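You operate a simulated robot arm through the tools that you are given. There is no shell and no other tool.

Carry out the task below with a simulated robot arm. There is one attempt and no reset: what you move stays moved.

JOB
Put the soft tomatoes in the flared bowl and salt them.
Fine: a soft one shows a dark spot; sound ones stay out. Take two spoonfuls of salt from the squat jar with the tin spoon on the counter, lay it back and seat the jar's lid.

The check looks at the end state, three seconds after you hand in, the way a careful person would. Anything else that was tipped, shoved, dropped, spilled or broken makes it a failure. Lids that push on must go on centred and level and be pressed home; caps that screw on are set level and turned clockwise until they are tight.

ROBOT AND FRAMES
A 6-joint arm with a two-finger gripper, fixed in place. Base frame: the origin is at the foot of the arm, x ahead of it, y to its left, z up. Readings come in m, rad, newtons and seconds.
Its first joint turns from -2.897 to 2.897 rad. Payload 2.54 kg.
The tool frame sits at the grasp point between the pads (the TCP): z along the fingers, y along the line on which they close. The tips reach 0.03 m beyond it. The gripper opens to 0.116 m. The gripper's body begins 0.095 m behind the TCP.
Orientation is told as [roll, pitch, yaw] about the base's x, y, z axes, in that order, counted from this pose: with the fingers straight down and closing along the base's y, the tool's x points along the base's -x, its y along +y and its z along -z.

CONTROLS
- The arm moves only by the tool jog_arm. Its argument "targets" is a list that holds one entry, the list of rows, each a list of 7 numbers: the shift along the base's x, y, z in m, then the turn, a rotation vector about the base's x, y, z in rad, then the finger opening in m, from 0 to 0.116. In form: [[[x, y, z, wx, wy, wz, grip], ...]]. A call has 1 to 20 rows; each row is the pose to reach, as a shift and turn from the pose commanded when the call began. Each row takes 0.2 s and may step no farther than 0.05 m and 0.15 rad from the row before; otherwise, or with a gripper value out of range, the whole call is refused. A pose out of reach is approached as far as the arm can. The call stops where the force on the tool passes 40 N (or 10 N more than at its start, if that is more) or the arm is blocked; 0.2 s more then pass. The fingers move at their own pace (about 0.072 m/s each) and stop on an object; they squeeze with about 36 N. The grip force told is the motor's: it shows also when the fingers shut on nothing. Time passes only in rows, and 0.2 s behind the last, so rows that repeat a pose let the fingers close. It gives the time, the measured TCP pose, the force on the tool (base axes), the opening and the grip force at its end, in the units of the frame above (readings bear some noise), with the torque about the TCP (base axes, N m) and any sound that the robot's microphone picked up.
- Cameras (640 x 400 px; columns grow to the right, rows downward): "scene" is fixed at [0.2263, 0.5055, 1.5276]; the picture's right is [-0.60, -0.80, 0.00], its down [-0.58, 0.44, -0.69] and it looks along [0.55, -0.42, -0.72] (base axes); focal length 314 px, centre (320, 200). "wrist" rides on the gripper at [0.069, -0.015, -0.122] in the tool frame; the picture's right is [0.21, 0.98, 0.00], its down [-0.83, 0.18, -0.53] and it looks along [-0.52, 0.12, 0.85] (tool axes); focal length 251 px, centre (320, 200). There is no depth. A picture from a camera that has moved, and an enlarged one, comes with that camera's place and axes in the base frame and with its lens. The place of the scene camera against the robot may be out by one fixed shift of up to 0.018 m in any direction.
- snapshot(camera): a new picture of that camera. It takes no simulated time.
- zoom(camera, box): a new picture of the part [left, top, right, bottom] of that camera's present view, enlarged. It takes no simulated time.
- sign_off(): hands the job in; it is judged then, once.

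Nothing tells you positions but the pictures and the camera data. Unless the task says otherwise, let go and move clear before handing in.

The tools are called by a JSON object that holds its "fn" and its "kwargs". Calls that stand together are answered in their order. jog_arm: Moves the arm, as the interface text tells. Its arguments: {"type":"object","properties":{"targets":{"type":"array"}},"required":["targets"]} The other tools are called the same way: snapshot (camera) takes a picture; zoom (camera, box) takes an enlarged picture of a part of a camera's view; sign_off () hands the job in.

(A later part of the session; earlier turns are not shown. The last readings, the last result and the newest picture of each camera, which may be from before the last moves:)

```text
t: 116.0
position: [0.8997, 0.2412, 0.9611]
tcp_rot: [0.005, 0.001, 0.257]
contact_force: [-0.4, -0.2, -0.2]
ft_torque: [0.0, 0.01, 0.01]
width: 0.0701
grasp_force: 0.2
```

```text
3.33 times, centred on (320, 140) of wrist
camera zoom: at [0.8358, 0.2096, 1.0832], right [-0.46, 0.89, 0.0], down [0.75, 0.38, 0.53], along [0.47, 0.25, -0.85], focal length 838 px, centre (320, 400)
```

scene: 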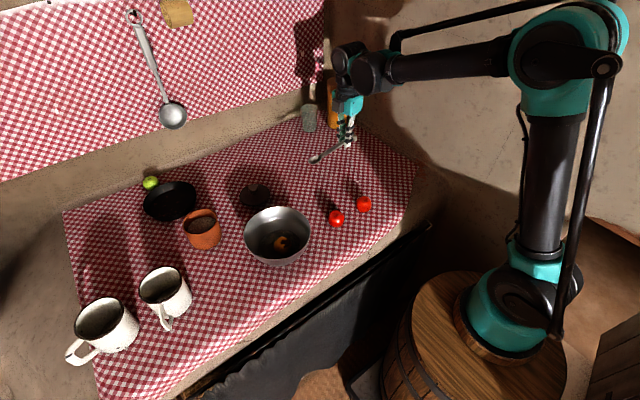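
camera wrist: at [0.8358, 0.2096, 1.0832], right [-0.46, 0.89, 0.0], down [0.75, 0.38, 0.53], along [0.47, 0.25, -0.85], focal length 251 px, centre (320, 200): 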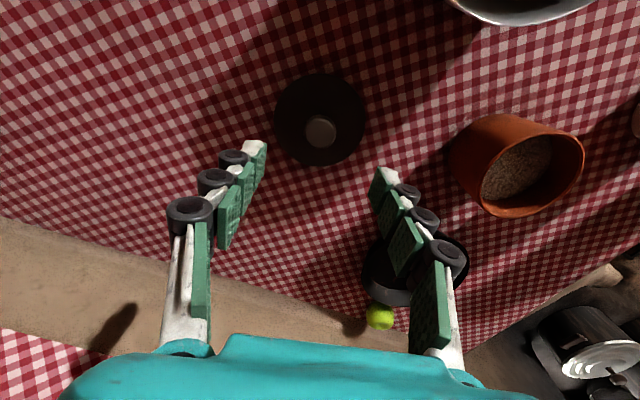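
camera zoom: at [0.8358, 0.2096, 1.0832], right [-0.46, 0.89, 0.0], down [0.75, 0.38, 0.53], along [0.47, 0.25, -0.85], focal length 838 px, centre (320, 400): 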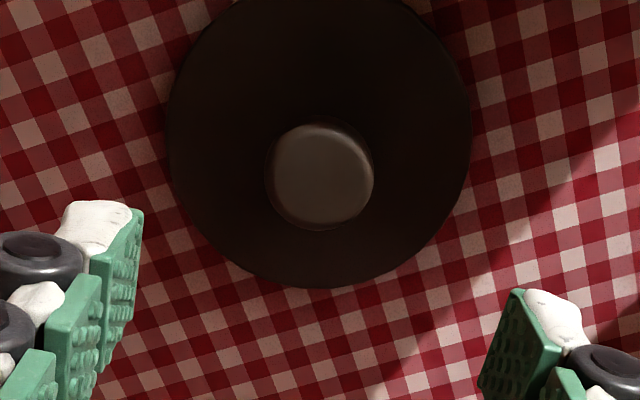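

The lid's centre works out to about (0.900, 0.244). Before picking it up I want an accurate jar centre, so I'll move the camera to look straight down on the jar.

{"fn": "jog_arm", "kwargs": {"targets": [[[-0.0064, 0.0166, 0.007, 0, 0, 0.14, 0.07], [-0.0128, 0.0332, 0.014, 0, 0, 0.28, 0.07], [-0.0192, 0.0498, 0.021, 0, 0, 0.42, 0.07], [-0.0256, 0.0664, 0.028, 0, 0, 0.56, 0.07], [-0.032, 0.083, 0.035, 0, 0, 0.7, 0.07], [-0.0384, 0.0996, 0.042, 0, 0, 0.84, 0.07], [-0.0448, 0.1162, 0.049, 0, 0, 0.98, 0.07], [-0.0512, 0.1328, 0.056, 0, 0, 1.12, 0.07], [-0.0576, 0.1494, 0.063, 0, 0, 1.26, 0.07], [-0.064, 0.166, 0.07, 0, 0, 1.4, 0.07], [-0.0705, 0.1827, 0.074, 0, 0, 1.54, 0.07], [-0.0705, 0.1827, 0.074, 0, 0, 1.54, 0.07]]]}}

{"fn": "jog_arm", "kwargs": {"targets": [[[0, 0, 0, -0.1339, -0.0312, 0, 0.07], [0, 0, 0, -0.2678, -0.0625, 0, 0.07], [0, 0, 0, -0.4017, -0.0937, 0, 0.07], [0, 0, 0, -0.5356, -0.125, 0, 0.07], [0, 0, 0, -0.5356, -0.125, 0, 0.07]]]}}

{"fn": "snapshot", "kwargs": {"camera": "wrist"}}

```text
t: 118.6
position: [0.8288, 0.4256, 1.0375]
tcp_rot: [0.004, 0.003, 1.801]
contact_force: [0.6, 0.2, -0.4]
ft_torque: [0.02, 0.01, 0.0]
width: 0.07
grasp_force: 0.0
```

```text
t: 119.8
position: [0.8281, 0.4252, 1.0379]
tcp_rot: [0.001, 0.554, 1.801]
contact_force: [0.6, 0.3, 0.3]
ft_torque: [0.04, 0.03, -0.01]
width: 0.07
grasp_force: 0.1
```

```text
taken
camera wrist: at [0.8417, 0.4345, 1.1769], right [-0.91, -0.4, 0.12], down [-0.4, 0.92, 0.02], along [-0.11, -0.03, -0.99], focal length 251 px, centre (320, 200)
```

wrist: 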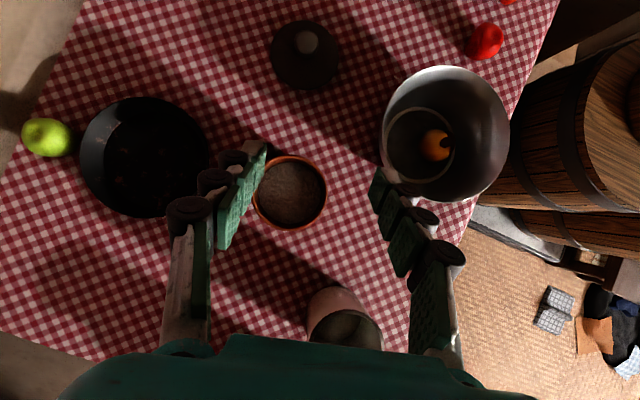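

{"fn": "zoom", "kwargs": {"camera": "wrist", "box": [234, 140, 346, 240]}}

{"fn": "zoom", "kwargs": {"camera": "wrist", "box": [250, 5, 362, 105]}}

{"fn": "zoom", "kwargs": {"camera": "wrist", "box": [370, 60, 520, 210]}}

```text
4.00 times, centred on (290, 190) of wrist
camera zoom: at [0.8417, 0.4345, 1.1769], right [-0.91, -0.4, 0.12], down [-0.4, 0.92, 0.02], along [-0.11, -0.03, -0.99], focal length 1006 px, centre (440, 240)
```

zoom: 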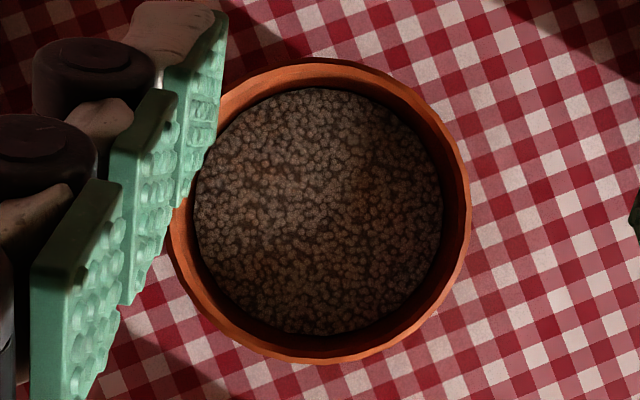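

```text
4.00 times, centred on (306, 55) of wrist
camera zoom: at [0.8417, 0.4345, 1.1769], right [-0.91, -0.4, 0.12], down [-0.4, 0.92, 0.02], along [-0.11, -0.03, -0.99], focal length 1006 px, centre (376, 780)
```

zoom: 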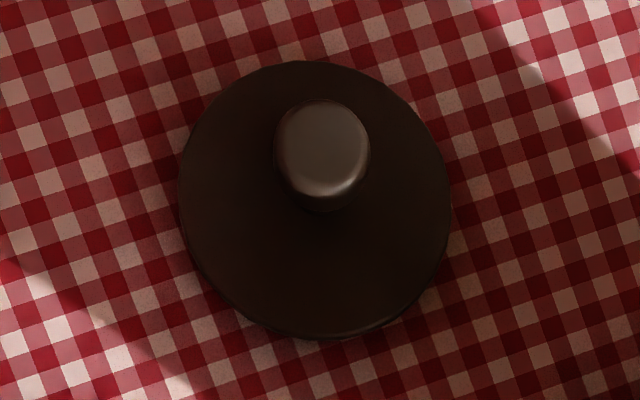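

```text
2.67 times, centred on (445, 135) of wrist
camera zoom: at [0.8417, 0.4345, 1.1769], right [-0.91, -0.4, 0.12], down [-0.4, 0.92, 0.02], along [-0.11, -0.03, -0.99], focal length 670 px, centre (-13, 373)
```

zoom: 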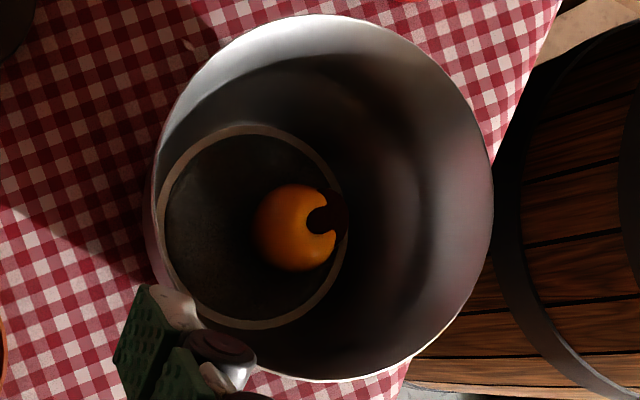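

Looking straight down gives a jar centre of about (0.843, 0.433) and a lid centre of about (0.903, 0.2445). I'll untilt and go above the lid, keeping yaw 1.8 so the fingers close along x.

{"fn": "jog_arm", "kwargs": {"targets": [[[0, 0, 0, 0.1339, 0.0312, 0, 0.07], [0, 0, 0, 0.2678, 0.0625, 0, 0.07], [0, 0, 0, 0.4017, 0.0937, 0, 0.07], [0, 0, 0, 0.5356, 0.125, 0, 0.07], [0.0149, -0.0362, -0.01, 0.5356, 0.125, 0, 0.07], [0.0298, -0.0725, -0.02, 0.5356, 0.125, 0, 0.07], [0.0447, -0.1087, -0.04, 0.5356, 0.125, 0, 0.07], [0.0596, -0.145, -0.06, 0.5356, 0.125, 0, 0.07], [0.0745, -0.1812, -0.08, 0.5356, 0.125, 0, 0.07], [0.0745, -0.1812, -0.086, 0.5356, 0.125, 0, 0.07], [0.0745, -0.1812, -0.086, 0.5356, 0.125, 0, 0.07]]]}}

{"fn": "snapshot", "kwargs": {"camera": "wrist"}}

{"fn": "zoom", "kwargs": {"camera": "wrist", "box": [240, 80, 400, 200]}}

```text
t: 122.2
position: [0.9032, 0.2437, 0.95]
tcp_rot: [0.004, 0.001, 1.8]
contact_force: [0.0, -0.1, 0.7]
ft_torque: [0.04, 0.03, -0.03]
width: 0.07
grasp_force: 0.0
```

```text
taken
camera wrist: at [0.933, 0.1807, 1.0729], right [-0.9, -0.43, 0.0], down [-0.36, 0.76, 0.53], along [-0.23, 0.48, -0.85], focal length 251 px, centre (320, 200)
```

wrist: 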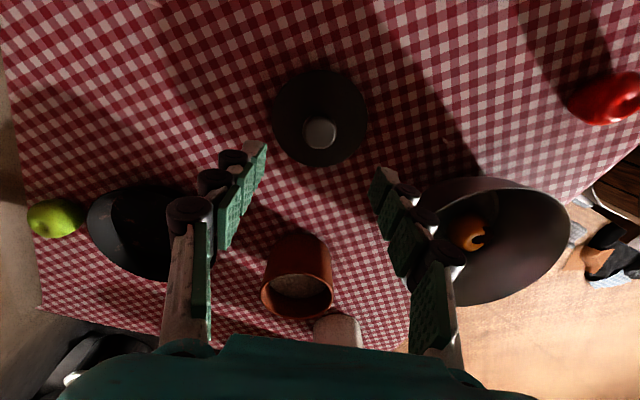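

```text
3.33 times, centred on (320, 140) of wrist
camera zoom: at [0.933, 0.1807, 1.0729], right [-0.9, -0.43, 0.0], down [-0.36, 0.76, 0.53], along [-0.23, 0.48, -0.85], focal length 838 px, centre (320, 400)
```

zoom: 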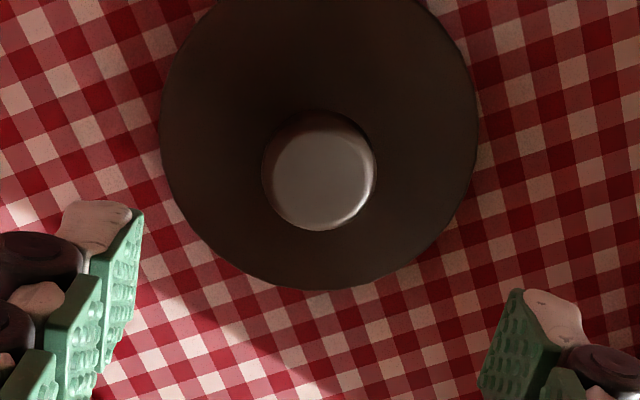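

The TCP is centred over the knob. I'll descend around it with the tips staying just above the lid's disc.

{"fn": "jog_arm", "kwargs": {"targets": [[[0, 0, -0.03, 0, 0, 0, 0.07], [0, 0, -0.06, 0, 0, 0, 0.07], [0, 0, -0.08, 0, 0, 0, 0.07], [0, 0, -0.09, 0, 0, 0, 0.07], [0, 0, -0.096, 0, 0, 0, 0.07], [0, 0, -0.096, 0, 0, 0, 0.07]]]}}

{"fn": "zoom", "kwargs": {"camera": "wrist", "box": [200, 90, 440, 290]}}

{"fn": "zoom", "kwargs": {"camera": "scene", "box": [210, 150, 310, 225]}}

```text
t: 123.6
position: [0.904, 0.244, 0.8544]
tcp_rot: [0.002, 0.0, 1.799]
contact_force: [-0.1, -0.9, 0.0]
ft_torque: [0.02, -0.02, 0.0]
width: 0.07
grasp_force: 0.1
```

```text
2.00 times, centred on (320, 190) of wrist
camera zoom: at [0.9339, 0.1814, 0.9769], right [-0.9, -0.43, 0.0], down [-0.36, 0.76, 0.53], along [-0.23, 0.48, -0.85], focal length 503 px, centre (320, 220)
```

zoom: 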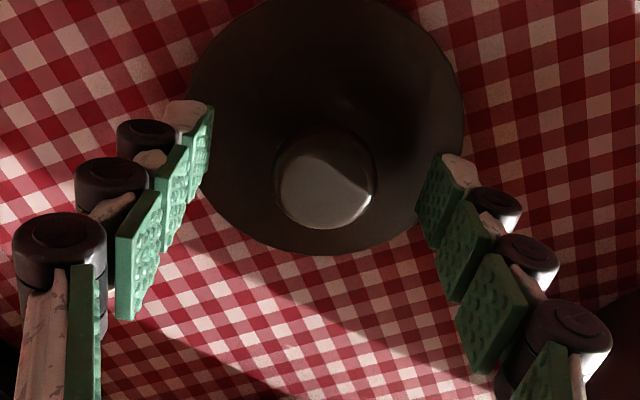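

```text
5.33 times, centred on (260, 188) of scene
camera zoom: at [0.2263, 0.5055, 1.5276], right [-0.6, -0.8, 0.0], down [-0.58, 0.44, -0.69], along [0.55, -0.42, -0.72], focal length 1673 px, centre (640, 267)
```

zoom: 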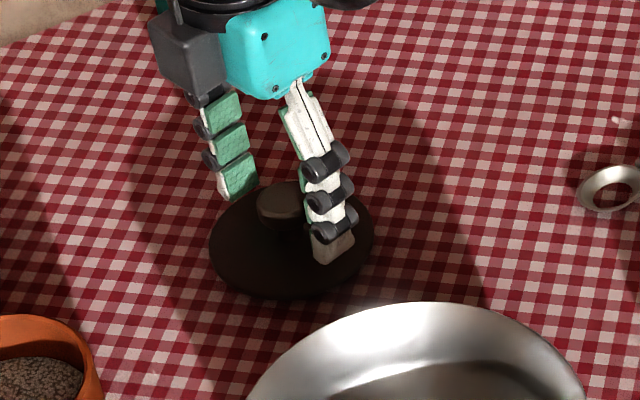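

The knob is mushroom-shaped, and the pads flank its cap. I'll close on it.

{"fn": "jog_arm", "kwargs": {"targets": [[[0, 0, -0.001, 0, 0, 0, 0.05], [0, 0, -0.001, 0, 0, 0, 0.036], [0, 0, -0.001, 0, 0, 0, 0.03], [0, 0, -0.001, 0, 0, 0, 0.0], [0, 0, -0.001, 0, 0, 0, 0.0], [0, 0, -0.001, 0, 0, 0, 0.0]]]}}

{"fn": "zoom", "kwargs": {"camera": "wrist", "box": [200, 90, 440, 290]}}

```text
t: 125.0
position: [0.9045, 0.244, 0.8533]
tcp_rot: [0.003, 0.0, 1.8]
contact_force: [0.6, 0.7, 0.3]
ft_torque: [-0.01, 0.01, -0.02]
width: 0.0292
grasp_force: 35.9
```

```text
2.00 times, centred on (320, 190) of wrist
camera zoom: at [0.9337, 0.1817, 0.9761], right [-0.9, -0.43, 0.0], down [-0.36, 0.76, 0.53], along [-0.23, 0.48, -0.85], focal length 503 px, centre (320, 220)
```

zoom: 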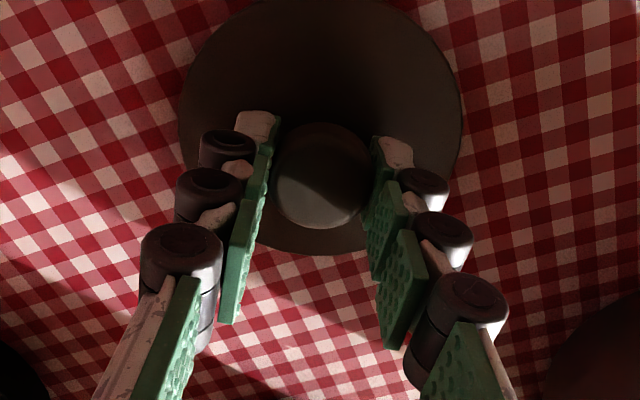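

The knob is gripped. I'll lift a little and check the lid comes up level.

{"fn": "jog_arm", "kwargs": {"targets": [[[0, 0, 0.01, 0, 0, 0, 0.0], [0, 0, 0.025, 0, 0, 0, 0.0], [0, 0, 0.05, 0, 0, 0, 0.0], [0, 0, 0.08, 0, 0, 0, 0.0], [0, 0, 0.11, 0, 0, 0, 0.0], [0, 0, 0.11, 0, 0, 0, 0.0]]]}}

{"fn": "snapshot", "kwargs": {"camera": "wrist"}}

{"fn": "zoom", "kwargs": {"camera": "scene", "box": [180, 110, 310, 230]}}

```text
t: 126.4
position: [0.903, 0.2437, 0.9647]
tcp_rot: [0.002, 0.001, 1.799]
contact_force: [-0.6, 0.7, -0.8]
ft_torque: [0.01, -0.02, -0.02]
width: 0.0292
grasp_force: 36.0
```

```text
taken
camera wrist: at [0.9334, 0.1811, 1.0866], right [-0.9, -0.43, 0.0], down [-0.36, 0.76, 0.53], along [-0.23, 0.48, -0.85], focal length 251 px, centre (320, 200)
```

wrist: 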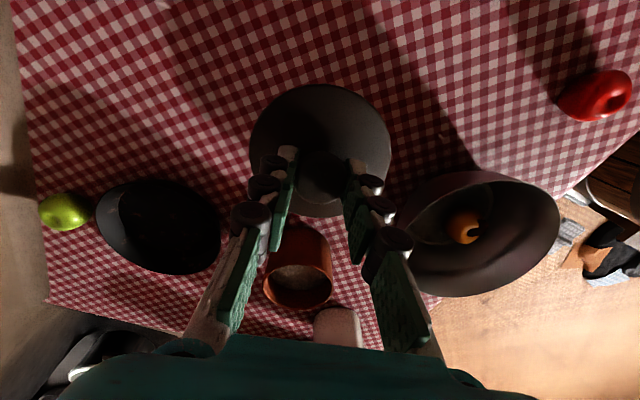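

```text
3.33 times, centred on (245, 170) of scene
camera zoom: at [0.2263, 0.5055, 1.5276], right [-0.6, -0.8, 0.0], down [-0.58, 0.44, -0.69], along [0.55, -0.42, -0.72], focal length 1046 px, centre (570, 300)
```

zoom: 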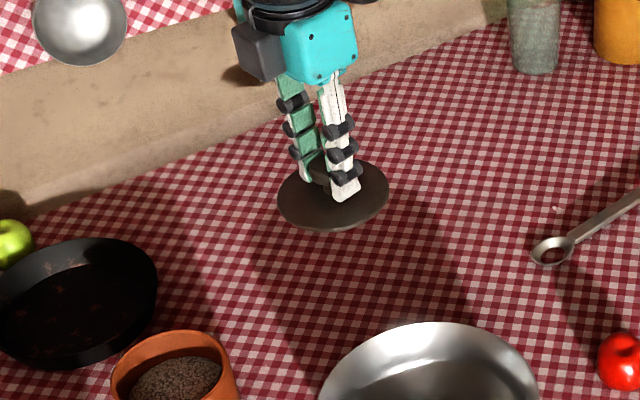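

The lid is up and looks level. I'll measure its centre relative to the gripper.

{"fn": "zoom", "kwargs": {"camera": "wrist", "box": [230, 70, 410, 230]}}

```text
2.50 times, centred on (320, 150) of wrist
camera zoom: at [0.9334, 0.1811, 1.0866], right [-0.9, -0.43, 0.0], down [-0.36, 0.76, 0.53], along [-0.23, 0.48, -0.85], focal length 629 px, centre (320, 325)
```

zoom: 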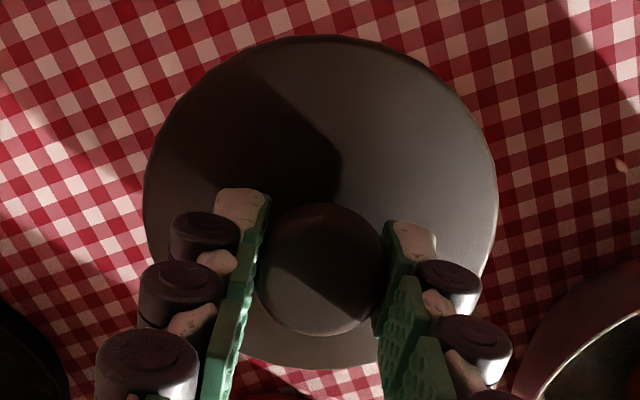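

The lid is level and centred under the gripper to within about 1 mm. I'll carry it above the jar centre.

{"fn": "jog_arm", "kwargs": {"targets": [[[-0.0099, 0.0313, 0.01, 0, 0, 0, 0.0], [-0.0198, 0.0626, 0.015, 0, 0, 0, 0.0], [-0.0297, 0.0939, 0.015, 0, 0, 0, 0.0], [-0.0397, 0.1252, 0.015, 0, 0, 0, 0.0], [-0.0496, 0.1565, 0.015, 0, 0, 0, 0.0], [-0.0595, 0.1878, 0.01, 0, 0, 0, 0.0], [-0.0595, 0.1878, 0.0, 0, 0, 0, 0.0], [-0.0595, 0.1878, 0.0, 0, 0, 0, 0.0]]]}}

{"fn": "snapshot", "kwargs": {"camera": "wrist"}}

{"fn": "zoom", "kwargs": {"camera": "scene", "box": [150, 140, 270, 260]}}

{"fn": "zoom", "kwargs": {"camera": "wrist", "box": [230, 70, 410, 230]}}

```text
t: 128.2
position: [0.8421, 0.4322, 0.9622]
tcp_rot: [0.004, 0.002, 1.8]
contact_force: [0.3, -0.8, -0.8]
ft_torque: [0.01, -0.01, 0.0]
width: 0.0289
grasp_force: 36.1
```

```text
taken
camera wrist: at [0.872, 0.3689, 1.0839], right [-0.9, -0.43, 0.0], down [-0.36, 0.76, 0.53], along [-0.23, 0.48, -0.85], focal length 251 px, centre (320, 200)
```

wrist: 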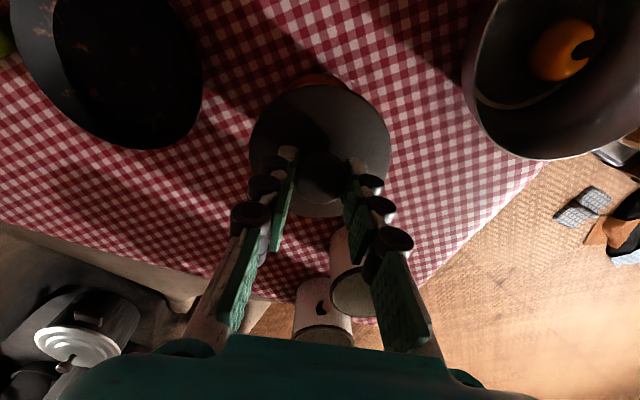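

```text
3.33 times, centred on (210, 200) of scene
camera zoom: at [0.2263, 0.5055, 1.5276], right [-0.6, -0.8, 0.0], down [-0.58, 0.44, -0.69], along [0.55, -0.42, -0.72], focal length 1046 px, centre (687, 200)
```

zoom: 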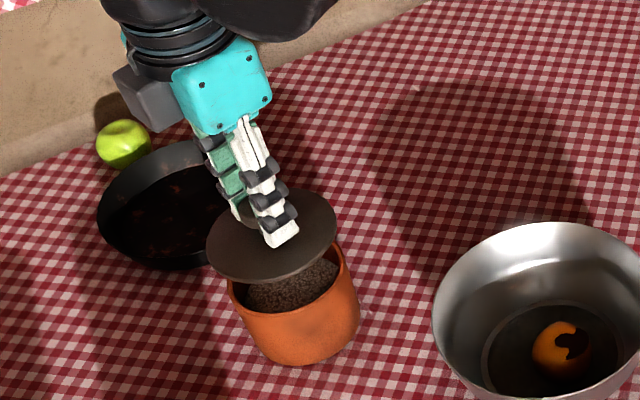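

```text
2.50 times, centred on (320, 150) of wrist
camera zoom: at [0.872, 0.3689, 1.0839], right [-0.9, -0.43, 0.0], down [-0.36, 0.76, 0.53], along [-0.23, 0.48, -0.85], focal length 629 px, centre (320, 325)
```

zoom: 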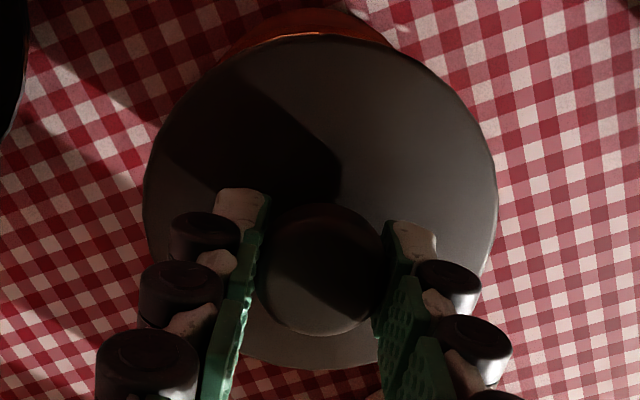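

It's roughly aligned. I'll lower to just above the rim and verify from both cameras.

{"fn": "jog_arm", "kwargs": {"targets": [[[0, 0, -0.008, 0, 0, 0, 0.0], [0, 0, -0.016, 0, 0, 0, 0.0], [0, 0, -0.023, 0, 0, 0, 0.0], [0, 0, -0.023, 0, 0, 0, 0.0]]]}}

{"fn": "zoom", "kwargs": {"camera": "scene", "box": [160, 170, 250, 260]}}

{"fn": "zoom", "kwargs": {"camera": "wrist", "box": [230, 70, 410, 230]}}

```text
t: 129.2
position: [0.843, 0.4322, 0.9392]
tcp_rot: [0.003, 0.002, 1.799]
contact_force: [0.2, 0.1, -1.0]
ft_torque: [-0.02, -0.03, -0.04]
width: 0.0293
grasp_force: 36.1
```

```text
4.44 times, centred on (205, 215) of scene
camera zoom: at [0.2263, 0.5055, 1.5276], right [-0.6, -0.8, 0.0], down [-0.58, 0.44, -0.69], along [0.55, -0.42, -0.72], focal length 1394 px, centre (831, 133)
```

zoom: 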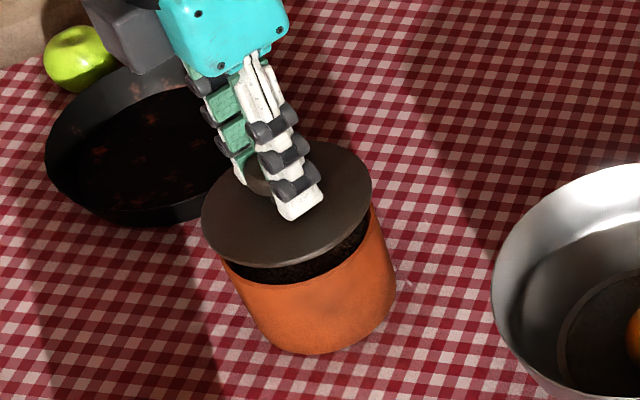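

```text
2.50 times, centred on (320, 150) of wrist
camera zoom: at [0.8733, 0.3692, 1.0624], right [-0.9, -0.43, 0.0], down [-0.36, 0.76, 0.53], along [-0.23, 0.48, -0.85], focal length 629 px, centre (320, 325)
```

zoom: 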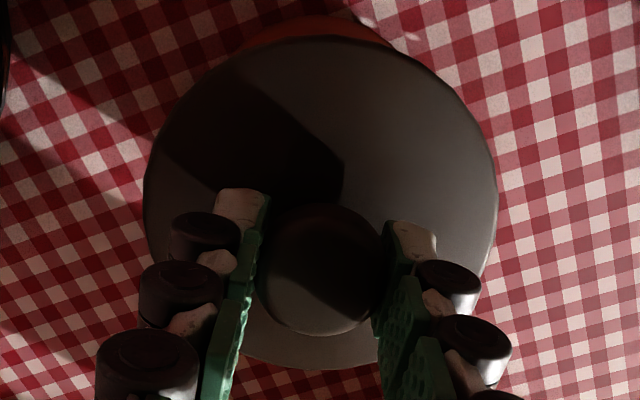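

Both views suggest the lid is centred to within a couple of millimetres. I'll lower in 1 mm steps and watch the force.

{"fn": "jog_arm", "kwargs": {"targets": [[[0, 0, -0.002, 0, 0, 0, 0.0], [0, 0, -0.004, 0, 0, 0, 0.0], [0, 0, -0.005, 0, 0, 0, 0.0], [0, 0, -0.006, 0, 0, 0, 0.0], [0, 0, -0.007, 0, 0, 0, 0.0]]]}}

```text
t: 130.4
position: [0.8448, 0.4316, 0.9333]
tcp_rot: [0.003, 0.002, 1.799]
contact_force: [0.8, 0.0, -0.5]
ft_torque: [-0.01, -0.02, -0.02]
width: 0.029
grasp_force: 35.9
```

{"fn": "jog_arm", "kwargs": {"targets": [[[0, 0, -0.001, 0, 0, 0, 0.0], [0, 0, -0.002, 0, 0, 0, 0.0], [0, 0, -0.003, 0, 0, 0, 0.0]]]}}

```text
t: 131.2
position: [0.8444, 0.432, 0.9309]
tcp_rot: [0.003, 0.001, 1.8]
contact_force: [0.8, -0.1, -0.2]
ft_torque: [0.02, 0.01, -0.04]
width: 0.0291
grasp_force: 35.6
```

There's still no contact at z 0.931. I'll keep going in 1 mm steps.

{"fn": "jog_arm", "kwargs": {"targets": [[[0, 0, -0.001, 0, 0, 0, 0.0], [0, 0, -0.002, 0, 0, 0, 0.0], [0, 0, -0.003, 0, 0, 0, 0.0]]]}}

{"fn": "zoom", "kwargs": {"camera": "scene", "box": [160, 170, 250, 260]}}

```text
t: 132.0
position: [0.8438, 0.4317, 0.9278]
tcp_rot: [0.004, 0.004, 1.799]
contact_force: [0.9, 0.7, -0.4]
ft_torque: [-0.02, 0.02, -0.01]
width: 0.0292
grasp_force: 35.7
```

```text
4.44 times, centred on (205, 215) of scene
camera zoom: at [0.2263, 0.5055, 1.5276], right [-0.6, -0.8, 0.0], down [-0.58, 0.44, -0.69], along [0.55, -0.42, -0.72], focal length 1394 px, centre (831, 133)
```

zoom: 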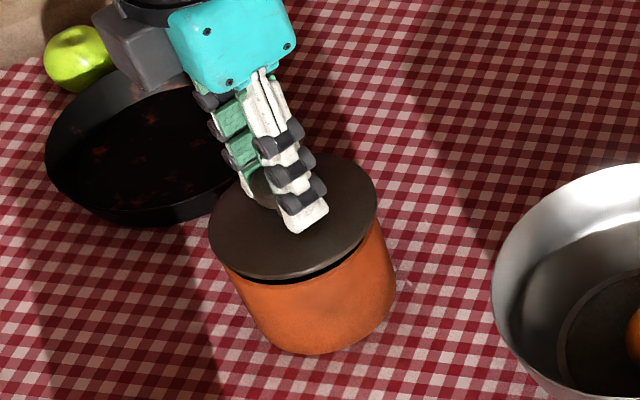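

The lid's lower part should already be inside the rim with no contact force, which suggests good alignment. I'll continue down gently until it seats.

{"fn": "jog_arm", "kwargs": {"targets": [[[0, 0, -0.001, 0, 0, 0, 0.0], [0, 0, -0.002, 0, 0, 0, 0.0], [0, 0, -0.003, 0, 0, 0, 0.0]]]}}

{"fn": "zoom", "kwargs": {"camera": "scene", "box": [160, 170, 250, 260]}}

```text
t: 132.8
position: [0.8442, 0.4307, 0.9246]
tcp_rot: [0.001, 0.002, 1.799]
contact_force: [0.2, -1.2, 0.2]
ft_torque: [-0.03, 0.04, -0.02]
width: 0.0293
grasp_force: 36.4
```

```text
4.44 times, centred on (205, 215) of scene
camera zoom: at [0.2263, 0.5055, 1.5276], right [-0.6, -0.8, 0.0], down [-0.58, 0.44, -0.69], along [0.55, -0.42, -0.72], focal length 1394 px, centre (831, 133)
```

zoom: 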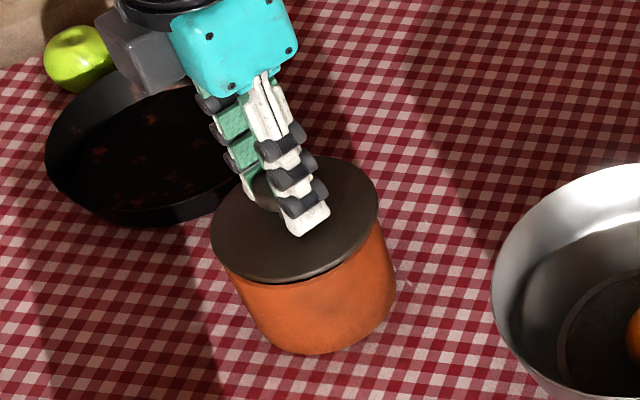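

{"fn": "zoom", "kwargs": {"camera": "scene", "box": [175, 200, 225, 240]}}

{"fn": "zoom", "kwargs": {"camera": "wrist", "box": [230, 60, 410, 230]}}

```text
10.00 times, centred on (200, 220) of scene
camera zoom: at [0.2263, 0.5055, 1.5276], right [-0.6, -0.8, 0.0], down [-0.58, 0.44, -0.69], along [0.55, -0.42, -0.72], focal length 3137 px, centre (1520, 0)
```

zoom: 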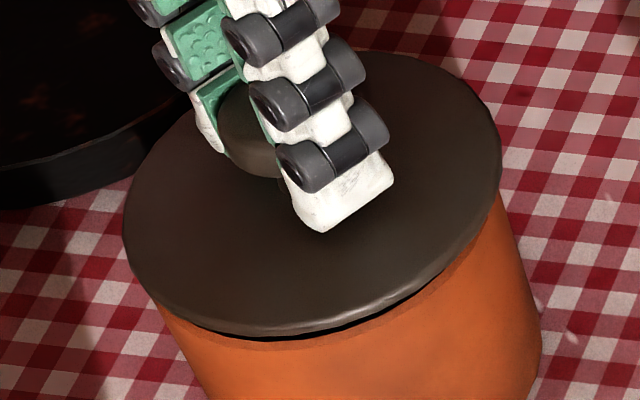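

```text
2.35 times, centred on (320, 145) of wrist
camera zoom: at [0.8742, 0.3686, 1.0469], right [-0.9, -0.43, 0.0], down [-0.36, 0.76, 0.53], along [-0.23, 0.48, -0.85], focal length 592 px, centre (320, 329)
```

zoom: 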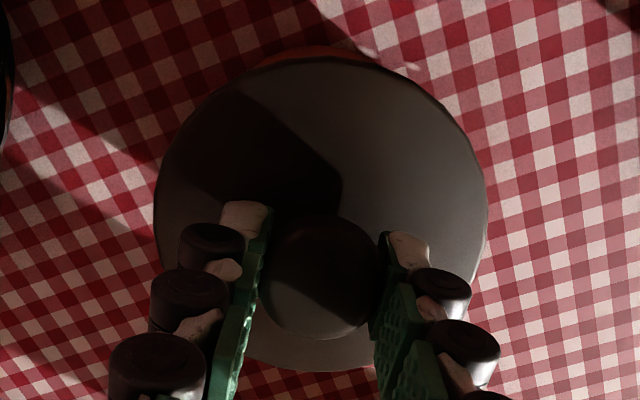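

The gap is nearly closed. Careful measurement suggests the lid should move about 1.5 mm toward +y, so I'll nudge it and continue lowering.

{"fn": "jog_arm", "kwargs": {"targets": [[[0, 0.001, 0, 0, 0, 0, 0.0], [0, 0.0017, 0, 0, 0, 0, 0.0], [0, 0.0017, -0.001, 0, 0, 0, 0.0], [0, 0.0017, -0.002, 0, 0, 0, 0.0], [0, 0.0017, -0.002, 0, 0, 0, 0.0]]]}}

{"fn": "zoom", "kwargs": {"camera": "scene", "box": [175, 200, 225, 240]}}

```text
t: 134.0
position: [0.845, 0.433, 0.9222]
tcp_rot: [0.004, 0.002, 1.8]
contact_force: [0.2, -0.2, 0.5]
ft_torque: [0.01, 0.0, -0.01]
width: 0.029
grasp_force: 35.8
```

```text
10.00 times, centred on (200, 220) of scene
camera zoom: at [0.2263, 0.5055, 1.5276], right [-0.6, -0.8, 0.0], down [-0.58, 0.44, -0.69], along [0.55, -0.42, -0.72], focal length 3137 px, centre (1520, 0)
```

zoom: 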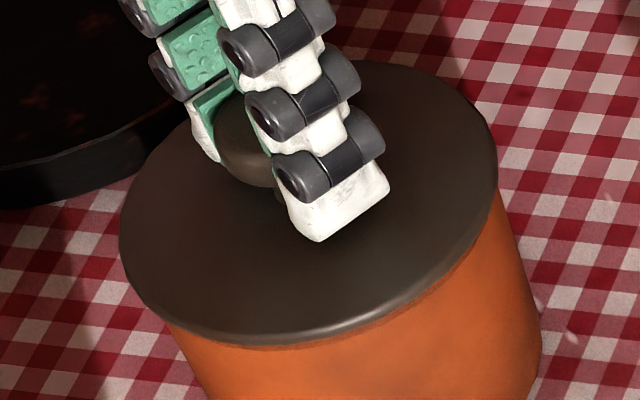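

The gap is visually closed. I'll continue down gently until I feel it seat.

{"fn": "jog_arm", "kwargs": {"targets": [[[0, 0, -0.001, 0, 0, 0, 0.0], [0, 0, -0.002, 0, 0, 0, 0.0], [0, 0, -0.002, 0, 0, 0, 0.0]]]}}

{"fn": "zoom", "kwargs": {"camera": "scene", "box": [175, 200, 225, 240]}}

```text
t: 134.8
position: [0.8444, 0.4315, 0.9199]
tcp_rot: [0.003, 0.002, 1.8]
contact_force: [0.0, 0.1, 0.2]
ft_torque: [0.03, -0.05, 0.0]
width: 0.0291
grasp_force: 36.4
```

```text
10.00 times, centred on (200, 220) of scene
camera zoom: at [0.2263, 0.5055, 1.5276], right [-0.6, -0.8, 0.0], down [-0.58, 0.44, -0.69], along [0.55, -0.42, -0.72], focal length 3137 px, centre (1520, 0)
```

zoom: 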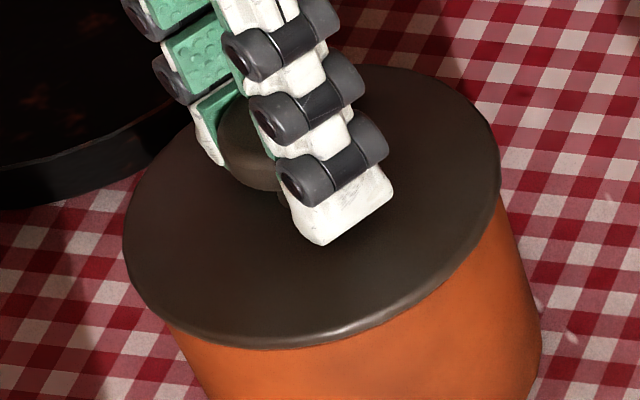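

Still no contact force. A few more 1 mm steps.

{"fn": "jog_arm", "kwargs": {"targets": [[[0, 0.0005, -0.001, 0, 0, 0, 0.0], [0, 0.0005, -0.002, 0, 0, 0, 0.0], [0, 0.0005, -0.002, 0, 0, 0, 0.0]]]}}

{"fn": "zoom", "kwargs": {"camera": "scene", "box": [175, 200, 225, 240]}}

```text
t: 135.6
position: [0.8449, 0.4344, 0.918]
tcp_rot: [0.003, 0.002, 1.8]
contact_force: [0.3, -1.5, 0.4]
ft_torque: [0.02, -0.01, -0.03]
width: 0.029
grasp_force: 36.2
```

```text
10.00 times, centred on (200, 220) of scene
camera zoom: at [0.2263, 0.5055, 1.5276], right [-0.6, -0.8, 0.0], down [-0.58, 0.44, -0.69], along [0.55, -0.42, -0.72], focal length 3137 px, centre (1520, 0)
```

zoom: 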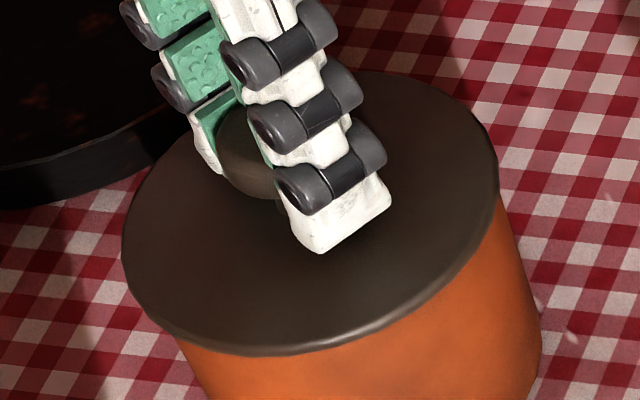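

{"fn": "jog_arm", "kwargs": {"targets": [[[0, 0, -0.001, 0, 0, 0, 0.0], [0, 0, -0.002, 0, 0, 0, 0.0], [0, 0, -0.003, 0, 0, 0, 0.0], [0, 0, -0.003, 0, 0, 0, 0.0]]]}}

{"fn": "zoom", "kwargs": {"camera": "scene", "box": [175, 200, 225, 240]}}

```text
t: 136.6
position: [0.8431, 0.4347, 0.9178]
tcp_rot: [0.006, 0.002, 1.8]
contact_force: [3.9, 3.6, 16.7]
ft_torque: [-0.05, -0.17, -0.01]
width: 0.0289
grasp_force: 36.4
```

```text
10.00 times, centred on (200, 220) of scene
camera zoom: at [0.2263, 0.5055, 1.5276], right [-0.6, -0.8, 0.0], down [-0.58, 0.44, -0.69], along [0.55, -0.42, -0.72], focal length 3137 px, centre (1520, 0)
```

zoom: 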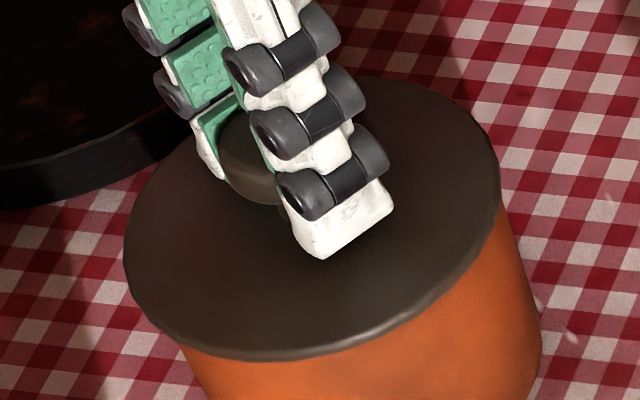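

The lid made contact at z≈0.917 with about 17 N. It may need pressing home, so I'll push a bit further and watch how the height responds.

{"fn": "jog_arm", "kwargs": {"targets": [[[0, 0, -0.001, 0, 0, 0, 0.0], [0, 0, -0.002, 0, 0, 0, 0.0], [0, 0, -0.003, 0, 0, 0, 0.0]]]}}

{"fn": "zoom", "kwargs": {"camera": "scene", "box": [175, 200, 225, 240]}}

```text
t: 137.4
position: [0.843, 0.4331, 0.9133]
tcp_rot: [0.004, 0.003, 1.799]
contact_force: [3.4, 3.0, 26.3]
ft_torque: [0.05, -0.06, -0.08]
width: 0.029
grasp_force: 35.9
```

```text
10.00 times, centred on (200, 220) of scene
camera zoom: at [0.2263, 0.5055, 1.5276], right [-0.6, -0.8, 0.0], down [-0.58, 0.44, -0.69], along [0.55, -0.42, -0.72], focal length 3137 px, centre (1520, 0)
```

zoom: 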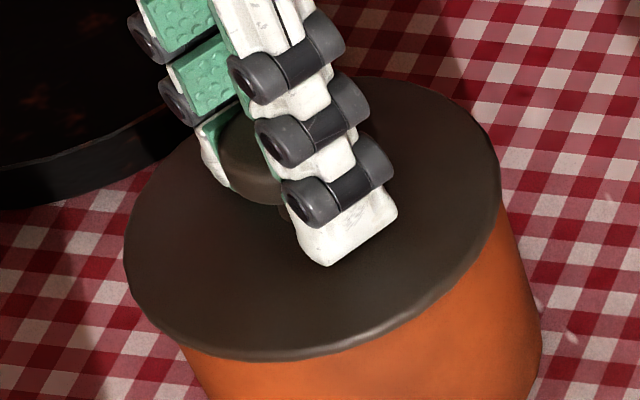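

The fingers are now sliding down the knob while the lid stays put, so the lid is resting firmly. I'll release, rise, and inspect.

{"fn": "jog_arm", "kwargs": {"targets": [[[0, 0, 0.002, 0, 0, 0, 0.0], [0, 0, 0.002, 0, 0, 0, 0.034], [0, 0, 0.002, 0, 0, 0, 0.045], [0, 0, 0.002, 0, 0, 0, 0.06], [0, 0, 0.01, 0, 0, 0, 0.07], [0, 0, 0.04, 0, 0, 0, 0.07], [0, 0, 0.08, 0, 0, 0, 0.07], [0, 0, 0.1, 0, 0, 0, 0.07], [0, 0, 0.1, 0, 0, 0, 0.07]]]}}

{"fn": "snapshot", "kwargs": {"camera": "wrist"}}

{"fn": "zoom", "kwargs": {"camera": "scene", "box": [175, 200, 225, 240]}}

{"fn": "zoom", "kwargs": {"camera": "wrist", "box": [230, 60, 410, 190]}}

```text
t: 139.4
position: [0.8431, 0.436, 1.0116]
tcp_rot: [0.003, 0.001, 1.799]
contact_force: [-0.3, -0.4, -0.2]
ft_torque: [0.02, 0.04, -0.02]
width: 0.0701
grasp_force: 0.1
```

```text
taken
camera wrist: at [0.8735, 0.3727, 1.1347], right [-0.9, -0.43, 0.0], down [-0.36, 0.76, 0.53], along [-0.23, 0.48, -0.85], focal length 251 px, centre (320, 200)
```

wrist: 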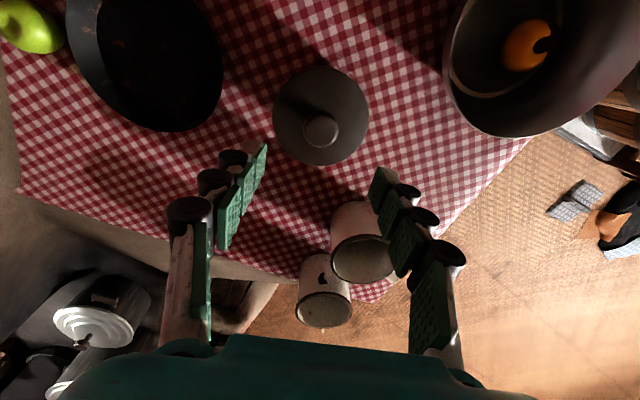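

```text
10.00 times, centred on (200, 220) of scene
camera zoom: at [0.2263, 0.5055, 1.5276], right [-0.6, -0.8, 0.0], down [-0.58, 0.44, -0.69], along [0.55, -0.42, -0.72], focal length 3137 px, centre (1520, 0)
```

zoom: 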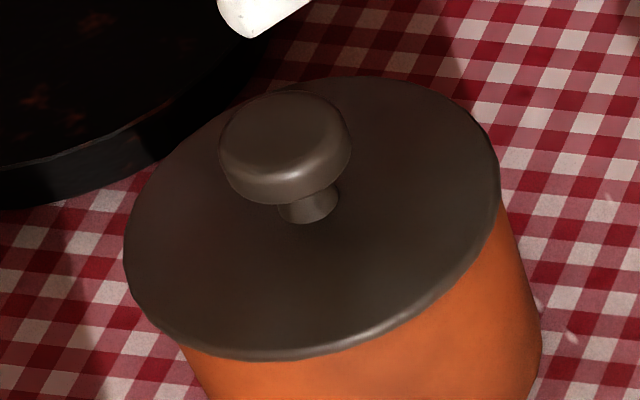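

```text
3.08 times, centred on (320, 125) of wrist
camera zoom: at [0.8735, 0.3727, 1.1347], right [-0.9, -0.43, 0.0], down [-0.36, 0.76, 0.53], along [-0.23, 0.48, -0.85], focal length 774 px, centre (320, 431)
```

zoom: 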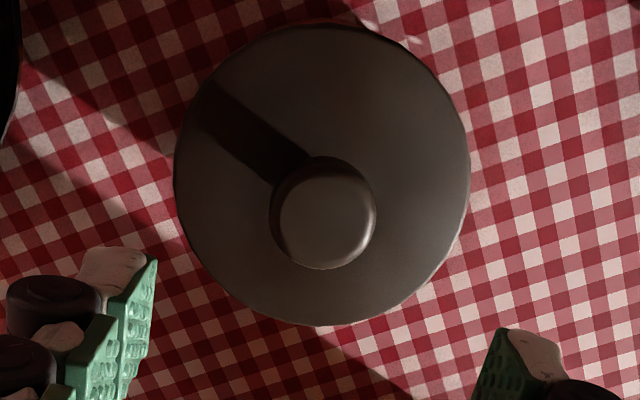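

The lid sits on the jar, looking level and centred to within 1–2 mm. Next I'll press it home: close the fingers and push down on the centre of the knob.

{"fn": "jog_arm", "kwargs": {"targets": [[[0, 0, 0, 0, 0, 0, 0.04], [-0.001, 0, 0, 0, 0, 0, 0.0], [-0.001, 0, -0.02, 0, 0, 0, 0.0], [-0.001, 0, -0.045, 0, 0, 0, 0.0], [-0.001, 0, -0.06, 0, 0, 0, 0.0], [-0.001, 0, -0.066, 0, 0, 0, 0.0], [-0.001, 0, -0.066, 0, 0, 0, 0.0]]]}}

{"fn": "zoom", "kwargs": {"camera": "wrist", "box": [230, 60, 410, 260]}}

{"fn": "zoom", "kwargs": {"camera": "scene", "box": [165, 180, 235, 240]}}

```text
t: 141.0
position: [0.8423, 0.4344, 0.9469]
tcp_rot: [0.003, 0.002, 1.8]
contact_force: [0.2, 0.3, -0.2]
ft_torque: [-0.01, -0.01, 0.02]
width: 0.0
grasp_force: 28.7
```

```text
2.00 times, centred on (320, 160) of wrist
camera zoom: at [0.8718, 0.3718, 1.0684], right [-0.9, -0.43, 0.0], down [-0.36, 0.76, 0.53], along [-0.23, 0.48, -0.85], focal length 503 px, centre (320, 280)
```

zoom: 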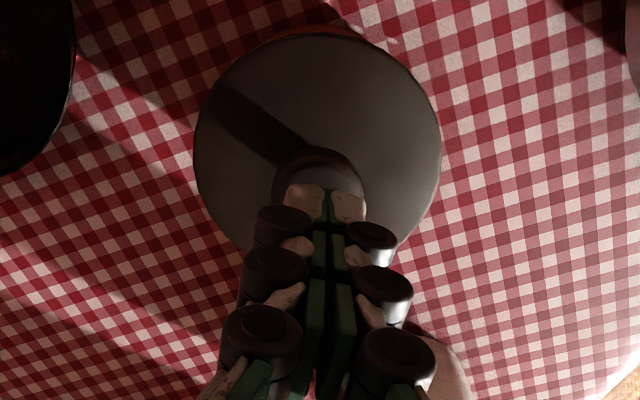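

```text
6.67 times, centred on (200, 210) of scene
camera zoom: at [0.2263, 0.5055, 1.5276], right [-0.6, -0.8, 0.0], down [-0.58, 0.44, -0.69], along [0.55, -0.42, -0.72], focal length 2091 px, centre (1120, 133)
```

zoom: 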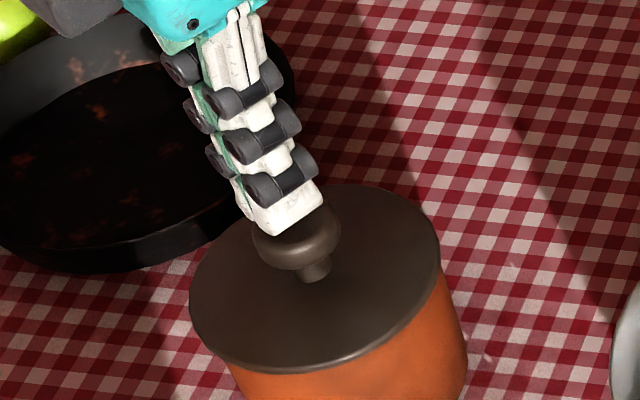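

The fingertips are just above the knob's centre. I'll press down in small steps, where the call stops at about 40 N.

{"fn": "jog_arm", "kwargs": {"targets": [[[0, 0, -0.003, 0, 0, 0, 0.0], [0, 0, -0.005, 0, 0, 0, 0.0], [0, 0, -0.006, 0, 0, 0, 0.0], [0, 0, -0.007, 0, 0, 0, 0.0], [0, 0, -0.008, 0, 0, 0, 0.0], [0, 0, -0.009, 0, 0, 0, 0.0], [0, 0, -0.01, 0, 0, 0, 0.0], [0, 0, -0.011, 0, 0, 0, 0.0], [0, 0, -0.012, 0, 0, 0, 0.0]]]}}

{"fn": "zoom", "kwargs": {"camera": "scene", "box": [175, 200, 225, 240]}}

```text
t: 143.0
position: [0.8428, 0.4342, 0.9371]
tcp_rot: [0.002, -0.001, 1.799]
contact_force: [7.3, 5.8, 38.6]
ft_torque: [0.21, -0.2, 0.01]
width: 0.006
grasp_force: 28.3
```

```text
10.00 times, centred on (200, 220) of scene
camera zoom: at [0.2263, 0.5055, 1.5276], right [-0.6, -0.8, 0.0], down [-0.58, 0.44, -0.69], along [0.55, -0.42, -0.72], focal length 3137 px, centre (1520, 0)
```

zoom: 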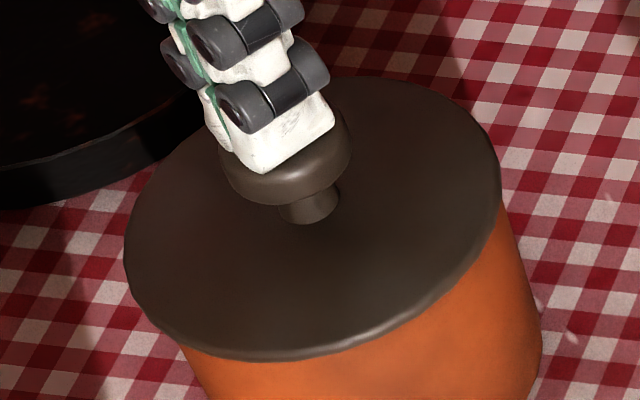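

I pressed with nearly 39 N and the lid did not move, so it appears to be home. To confirm there's no gap and that it's level, I'll back off and view the jar from the side with the camera low.

{"fn": "jog_arm", "kwargs": {"targets": [[[0, 0, 0.01, 0, 0, 0, 0.0], [0, 0, 0.04, 0, 0, 0, 0.02], [0, 0, 0.085, 0, 0, 0, 0.05], [0.006, -0.025, 0.085, 0, 0, 0, 0.08], [0.012, -0.05, 0.085, 0.1363, 0.0318, 0, 0.1], [0.018, -0.075, 0.085, 0.2727, 0.0636, 0, 0.116], [0.0235, -0.1015, 0.085, 0.409, 0.0954, 0, 0.116], [0.0235, -0.1015, 0.085, 0.5454, 0.1272, 0, 0.116], [0.0235, -0.1015, 0.085, 0.6817, 0.159, 0, 0.116], [0.0235, -0.1015, 0.085, 0.6817, 0.159, 0, 0.116]]]}}

{"fn": "snapshot", "kwargs": {"camera": "wrist"}}

```text
t: 145.2
position: [0.8657, 0.3327, 1.0195]
tcp_rot: [0.004, -0.701, 1.8]
contact_force: [0.0, 0.5, -0.3]
ft_torque: [0.05, -0.01, -0.03]
width: 0.1159
grasp_force: 0.1
```

```text
taken
camera wrist: at [0.9101, 0.2078, 1.0682], right [-0.91, -0.38, -0.14], down [-0.24, 0.24, 0.94], along [-0.33, 0.89, -0.31], focal length 251 px, centre (320, 200)
```

wrist: 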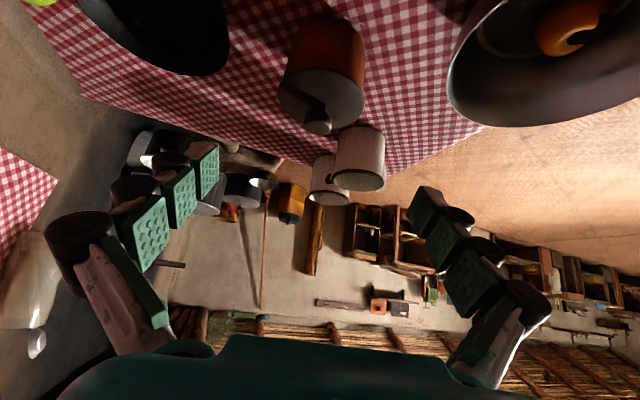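

Good side view, with the image upside-down. I'll lower the camera to look at the lid–jar junction more horizontally.

{"fn": "jog_arm", "kwargs": {"targets": [[[0, 0, -0.04, 0, 0, 0, 0.116], [0, 0, -0.08, 0, 0, 0, 0.116], [0, 0, -0.11, 0, 0, 0, 0.116], [0, 0, -0.12, 0, 0, 0, 0.116], [0, 0, -0.12, 0, 0, 0, 0.116]]]}}

{"fn": "snapshot", "kwargs": {"camera": "wrist"}}

{"fn": "zoom", "kwargs": {"camera": "wrist", "box": [240, 60, 400, 180]}}

```text
t: 146.4
position: [0.8676, 0.3317, 0.8992]
tcp_rot: [0.005, -0.699, 1.8]
contact_force: [0.2, 0.1, 0.5]
ft_torque: [0.06, -0.01, 0.0]
width: 0.1163
grasp_force: 0.1
```

```text
taken
camera wrist: at [0.9101, 0.2076, 0.9483], right [-0.91, -0.38, -0.14], down [-0.24, 0.24, 0.94], along [-0.33, 0.89, -0.31], focal length 251 px, centre (320, 200)
```

wrist: 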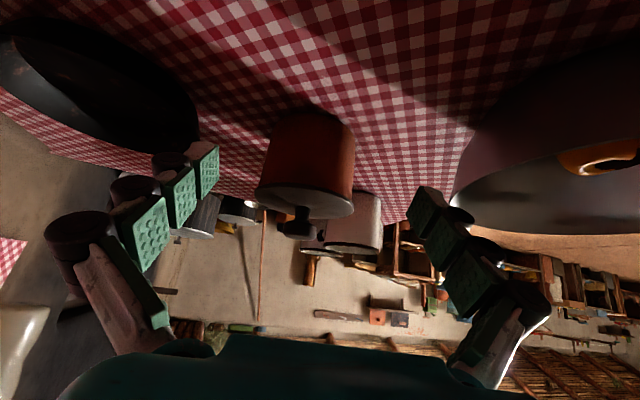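

```text
3.33 times, centred on (320, 120) of wrist
camera zoom: at [0.9101, 0.2076, 0.9483], right [-0.91, -0.38, -0.14], down [-0.24, 0.24, 0.94], along [-0.33, 0.89, -0.31], focal length 838 px, centre (320, 467)
```

zoom: 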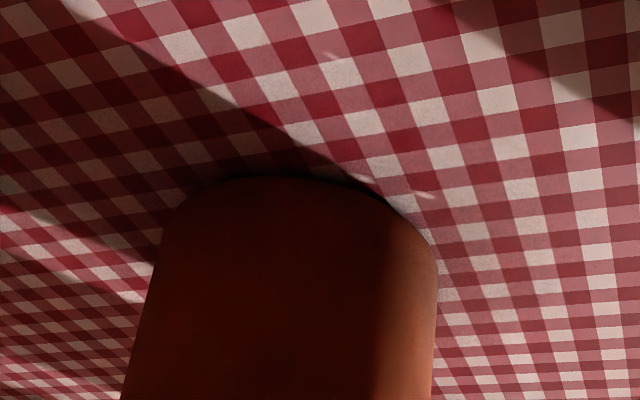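

{"fn": "zoom", "kwargs": {"camera": "wrist", "box": [245, 150, 365, 245]}}

```text
4.21 times, centred on (305, 198) of wrist
camera zoom: at [0.9101, 0.2076, 0.9483], right [-0.91, -0.38, -0.14], down [-0.24, 0.24, 0.94], along [-0.33, 0.89, -0.31], focal length 1059 px, centre (383, 210)
```

zoom: 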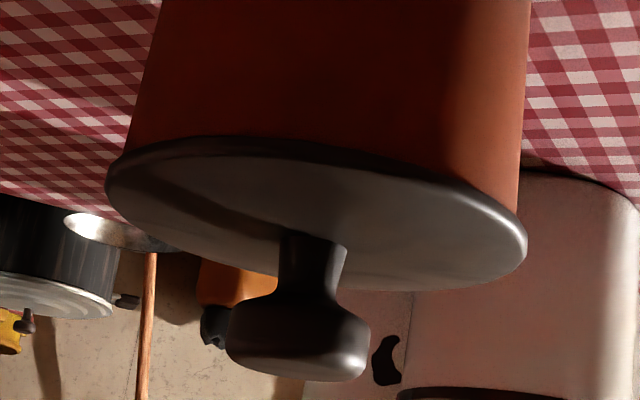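

From this side the lid is centred, with even overhang left and right. I'll tilt further to look from below the lid's plane and check for a gap.

{"fn": "jog_arm", "kwargs": {"targets": [[[0, 0, 0, 0.1217, 0.0284, 0, 0.116], [0, 0, 0, 0.2435, 0.0568, 0, 0.116], [0, 0, 0, 0.3652, 0.0852, 0, 0.116], [0, 0, 0, 0.4869, 0.1136, 0, 0.116], [0, 0, -0.015, 0.4869, 0.1136, 0, 0.116], [0, 0, -0.015, 0.4869, 0.1136, 0, 0.116]]]}}

{"fn": "snapshot", "kwargs": {"camera": "wrist"}}

```text
t: 147.8
position: [0.8665, 0.3338, 0.8845]
tcp_rot: [0.005, -1.199, 1.801]
contact_force: [-0.9, -0.2, 0.1]
ft_torque: [0.03, -0.01, -0.04]
width: 0.1158
grasp_force: 0.1
```

```text
taken
camera wrist: at [0.9117, 0.2015, 0.8655], right [-0.93, -0.3, -0.2], down [-0.13, -0.23, 0.96], along [-0.34, 0.92, 0.18], focal length 251 px, centre (320, 200)
```

wrist: 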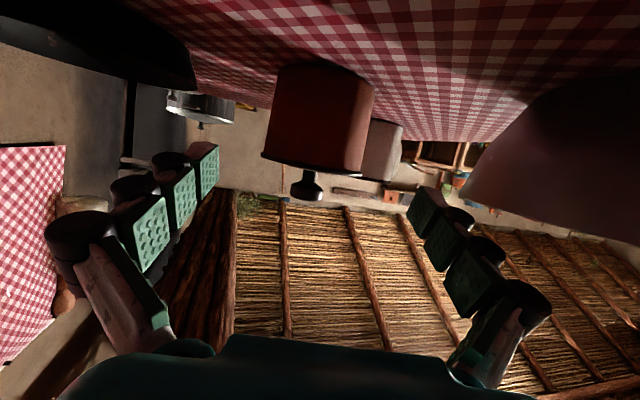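

{"fn": "zoom", "kwargs": {"camera": "wrist", "box": [250, 120, 380, 210]}}

{"fn": "zoom", "kwargs": {"camera": "wrist", "box": [255, 145, 315, 190]}}

{"fn": "zoom", "kwargs": {"camera": "wrist", "box": [315, 145, 375, 190]}}

```text
4.44 times, centred on (315, 165) of wrist
camera zoom: at [0.9117, 0.2015, 0.8655], right [-0.93, -0.3, -0.2], down [-0.13, -0.23, 0.96], along [-0.34, 0.92, 0.18], focal length 1118 px, centre (342, 356)
```

zoom: 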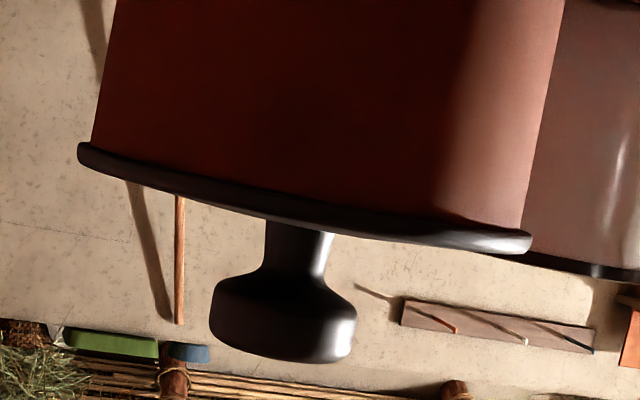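

```text
8.89 times, centred on (285, 168) of wrist
camera zoom: at [0.9117, 0.2015, 0.8655], right [-0.93, -0.3, -0.2], down [-0.13, -0.23, 0.96], along [-0.34, 0.92, 0.18], focal length 2235 px, centre (631, 489)
```

zoom: 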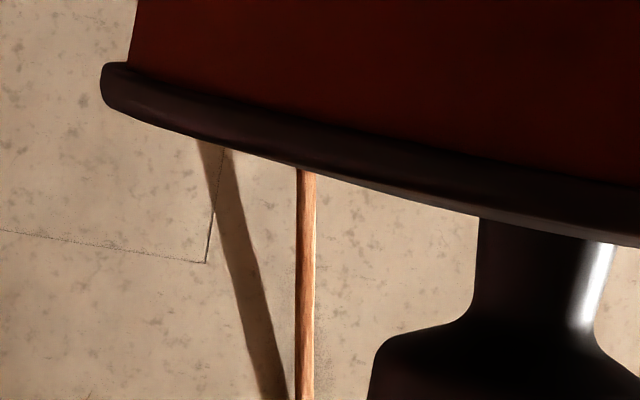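

```text
8.89 times, centred on (345, 168) of wrist
camera zoom: at [0.9117, 0.2015, 0.8655], right [-0.93, -0.3, -0.2], down [-0.13, -0.23, 0.96], along [-0.34, 0.92, 0.18], focal length 2235 px, centre (98, 489)
```

zoom: 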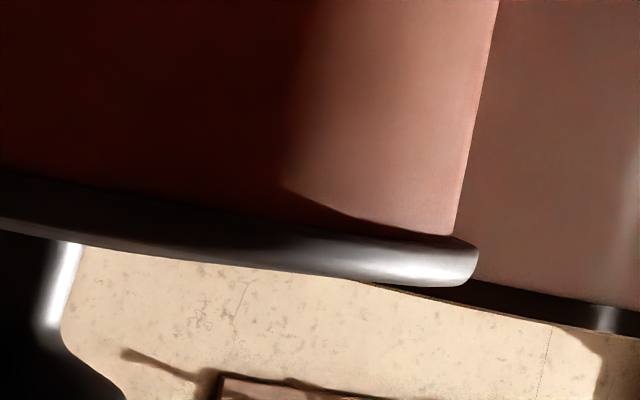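

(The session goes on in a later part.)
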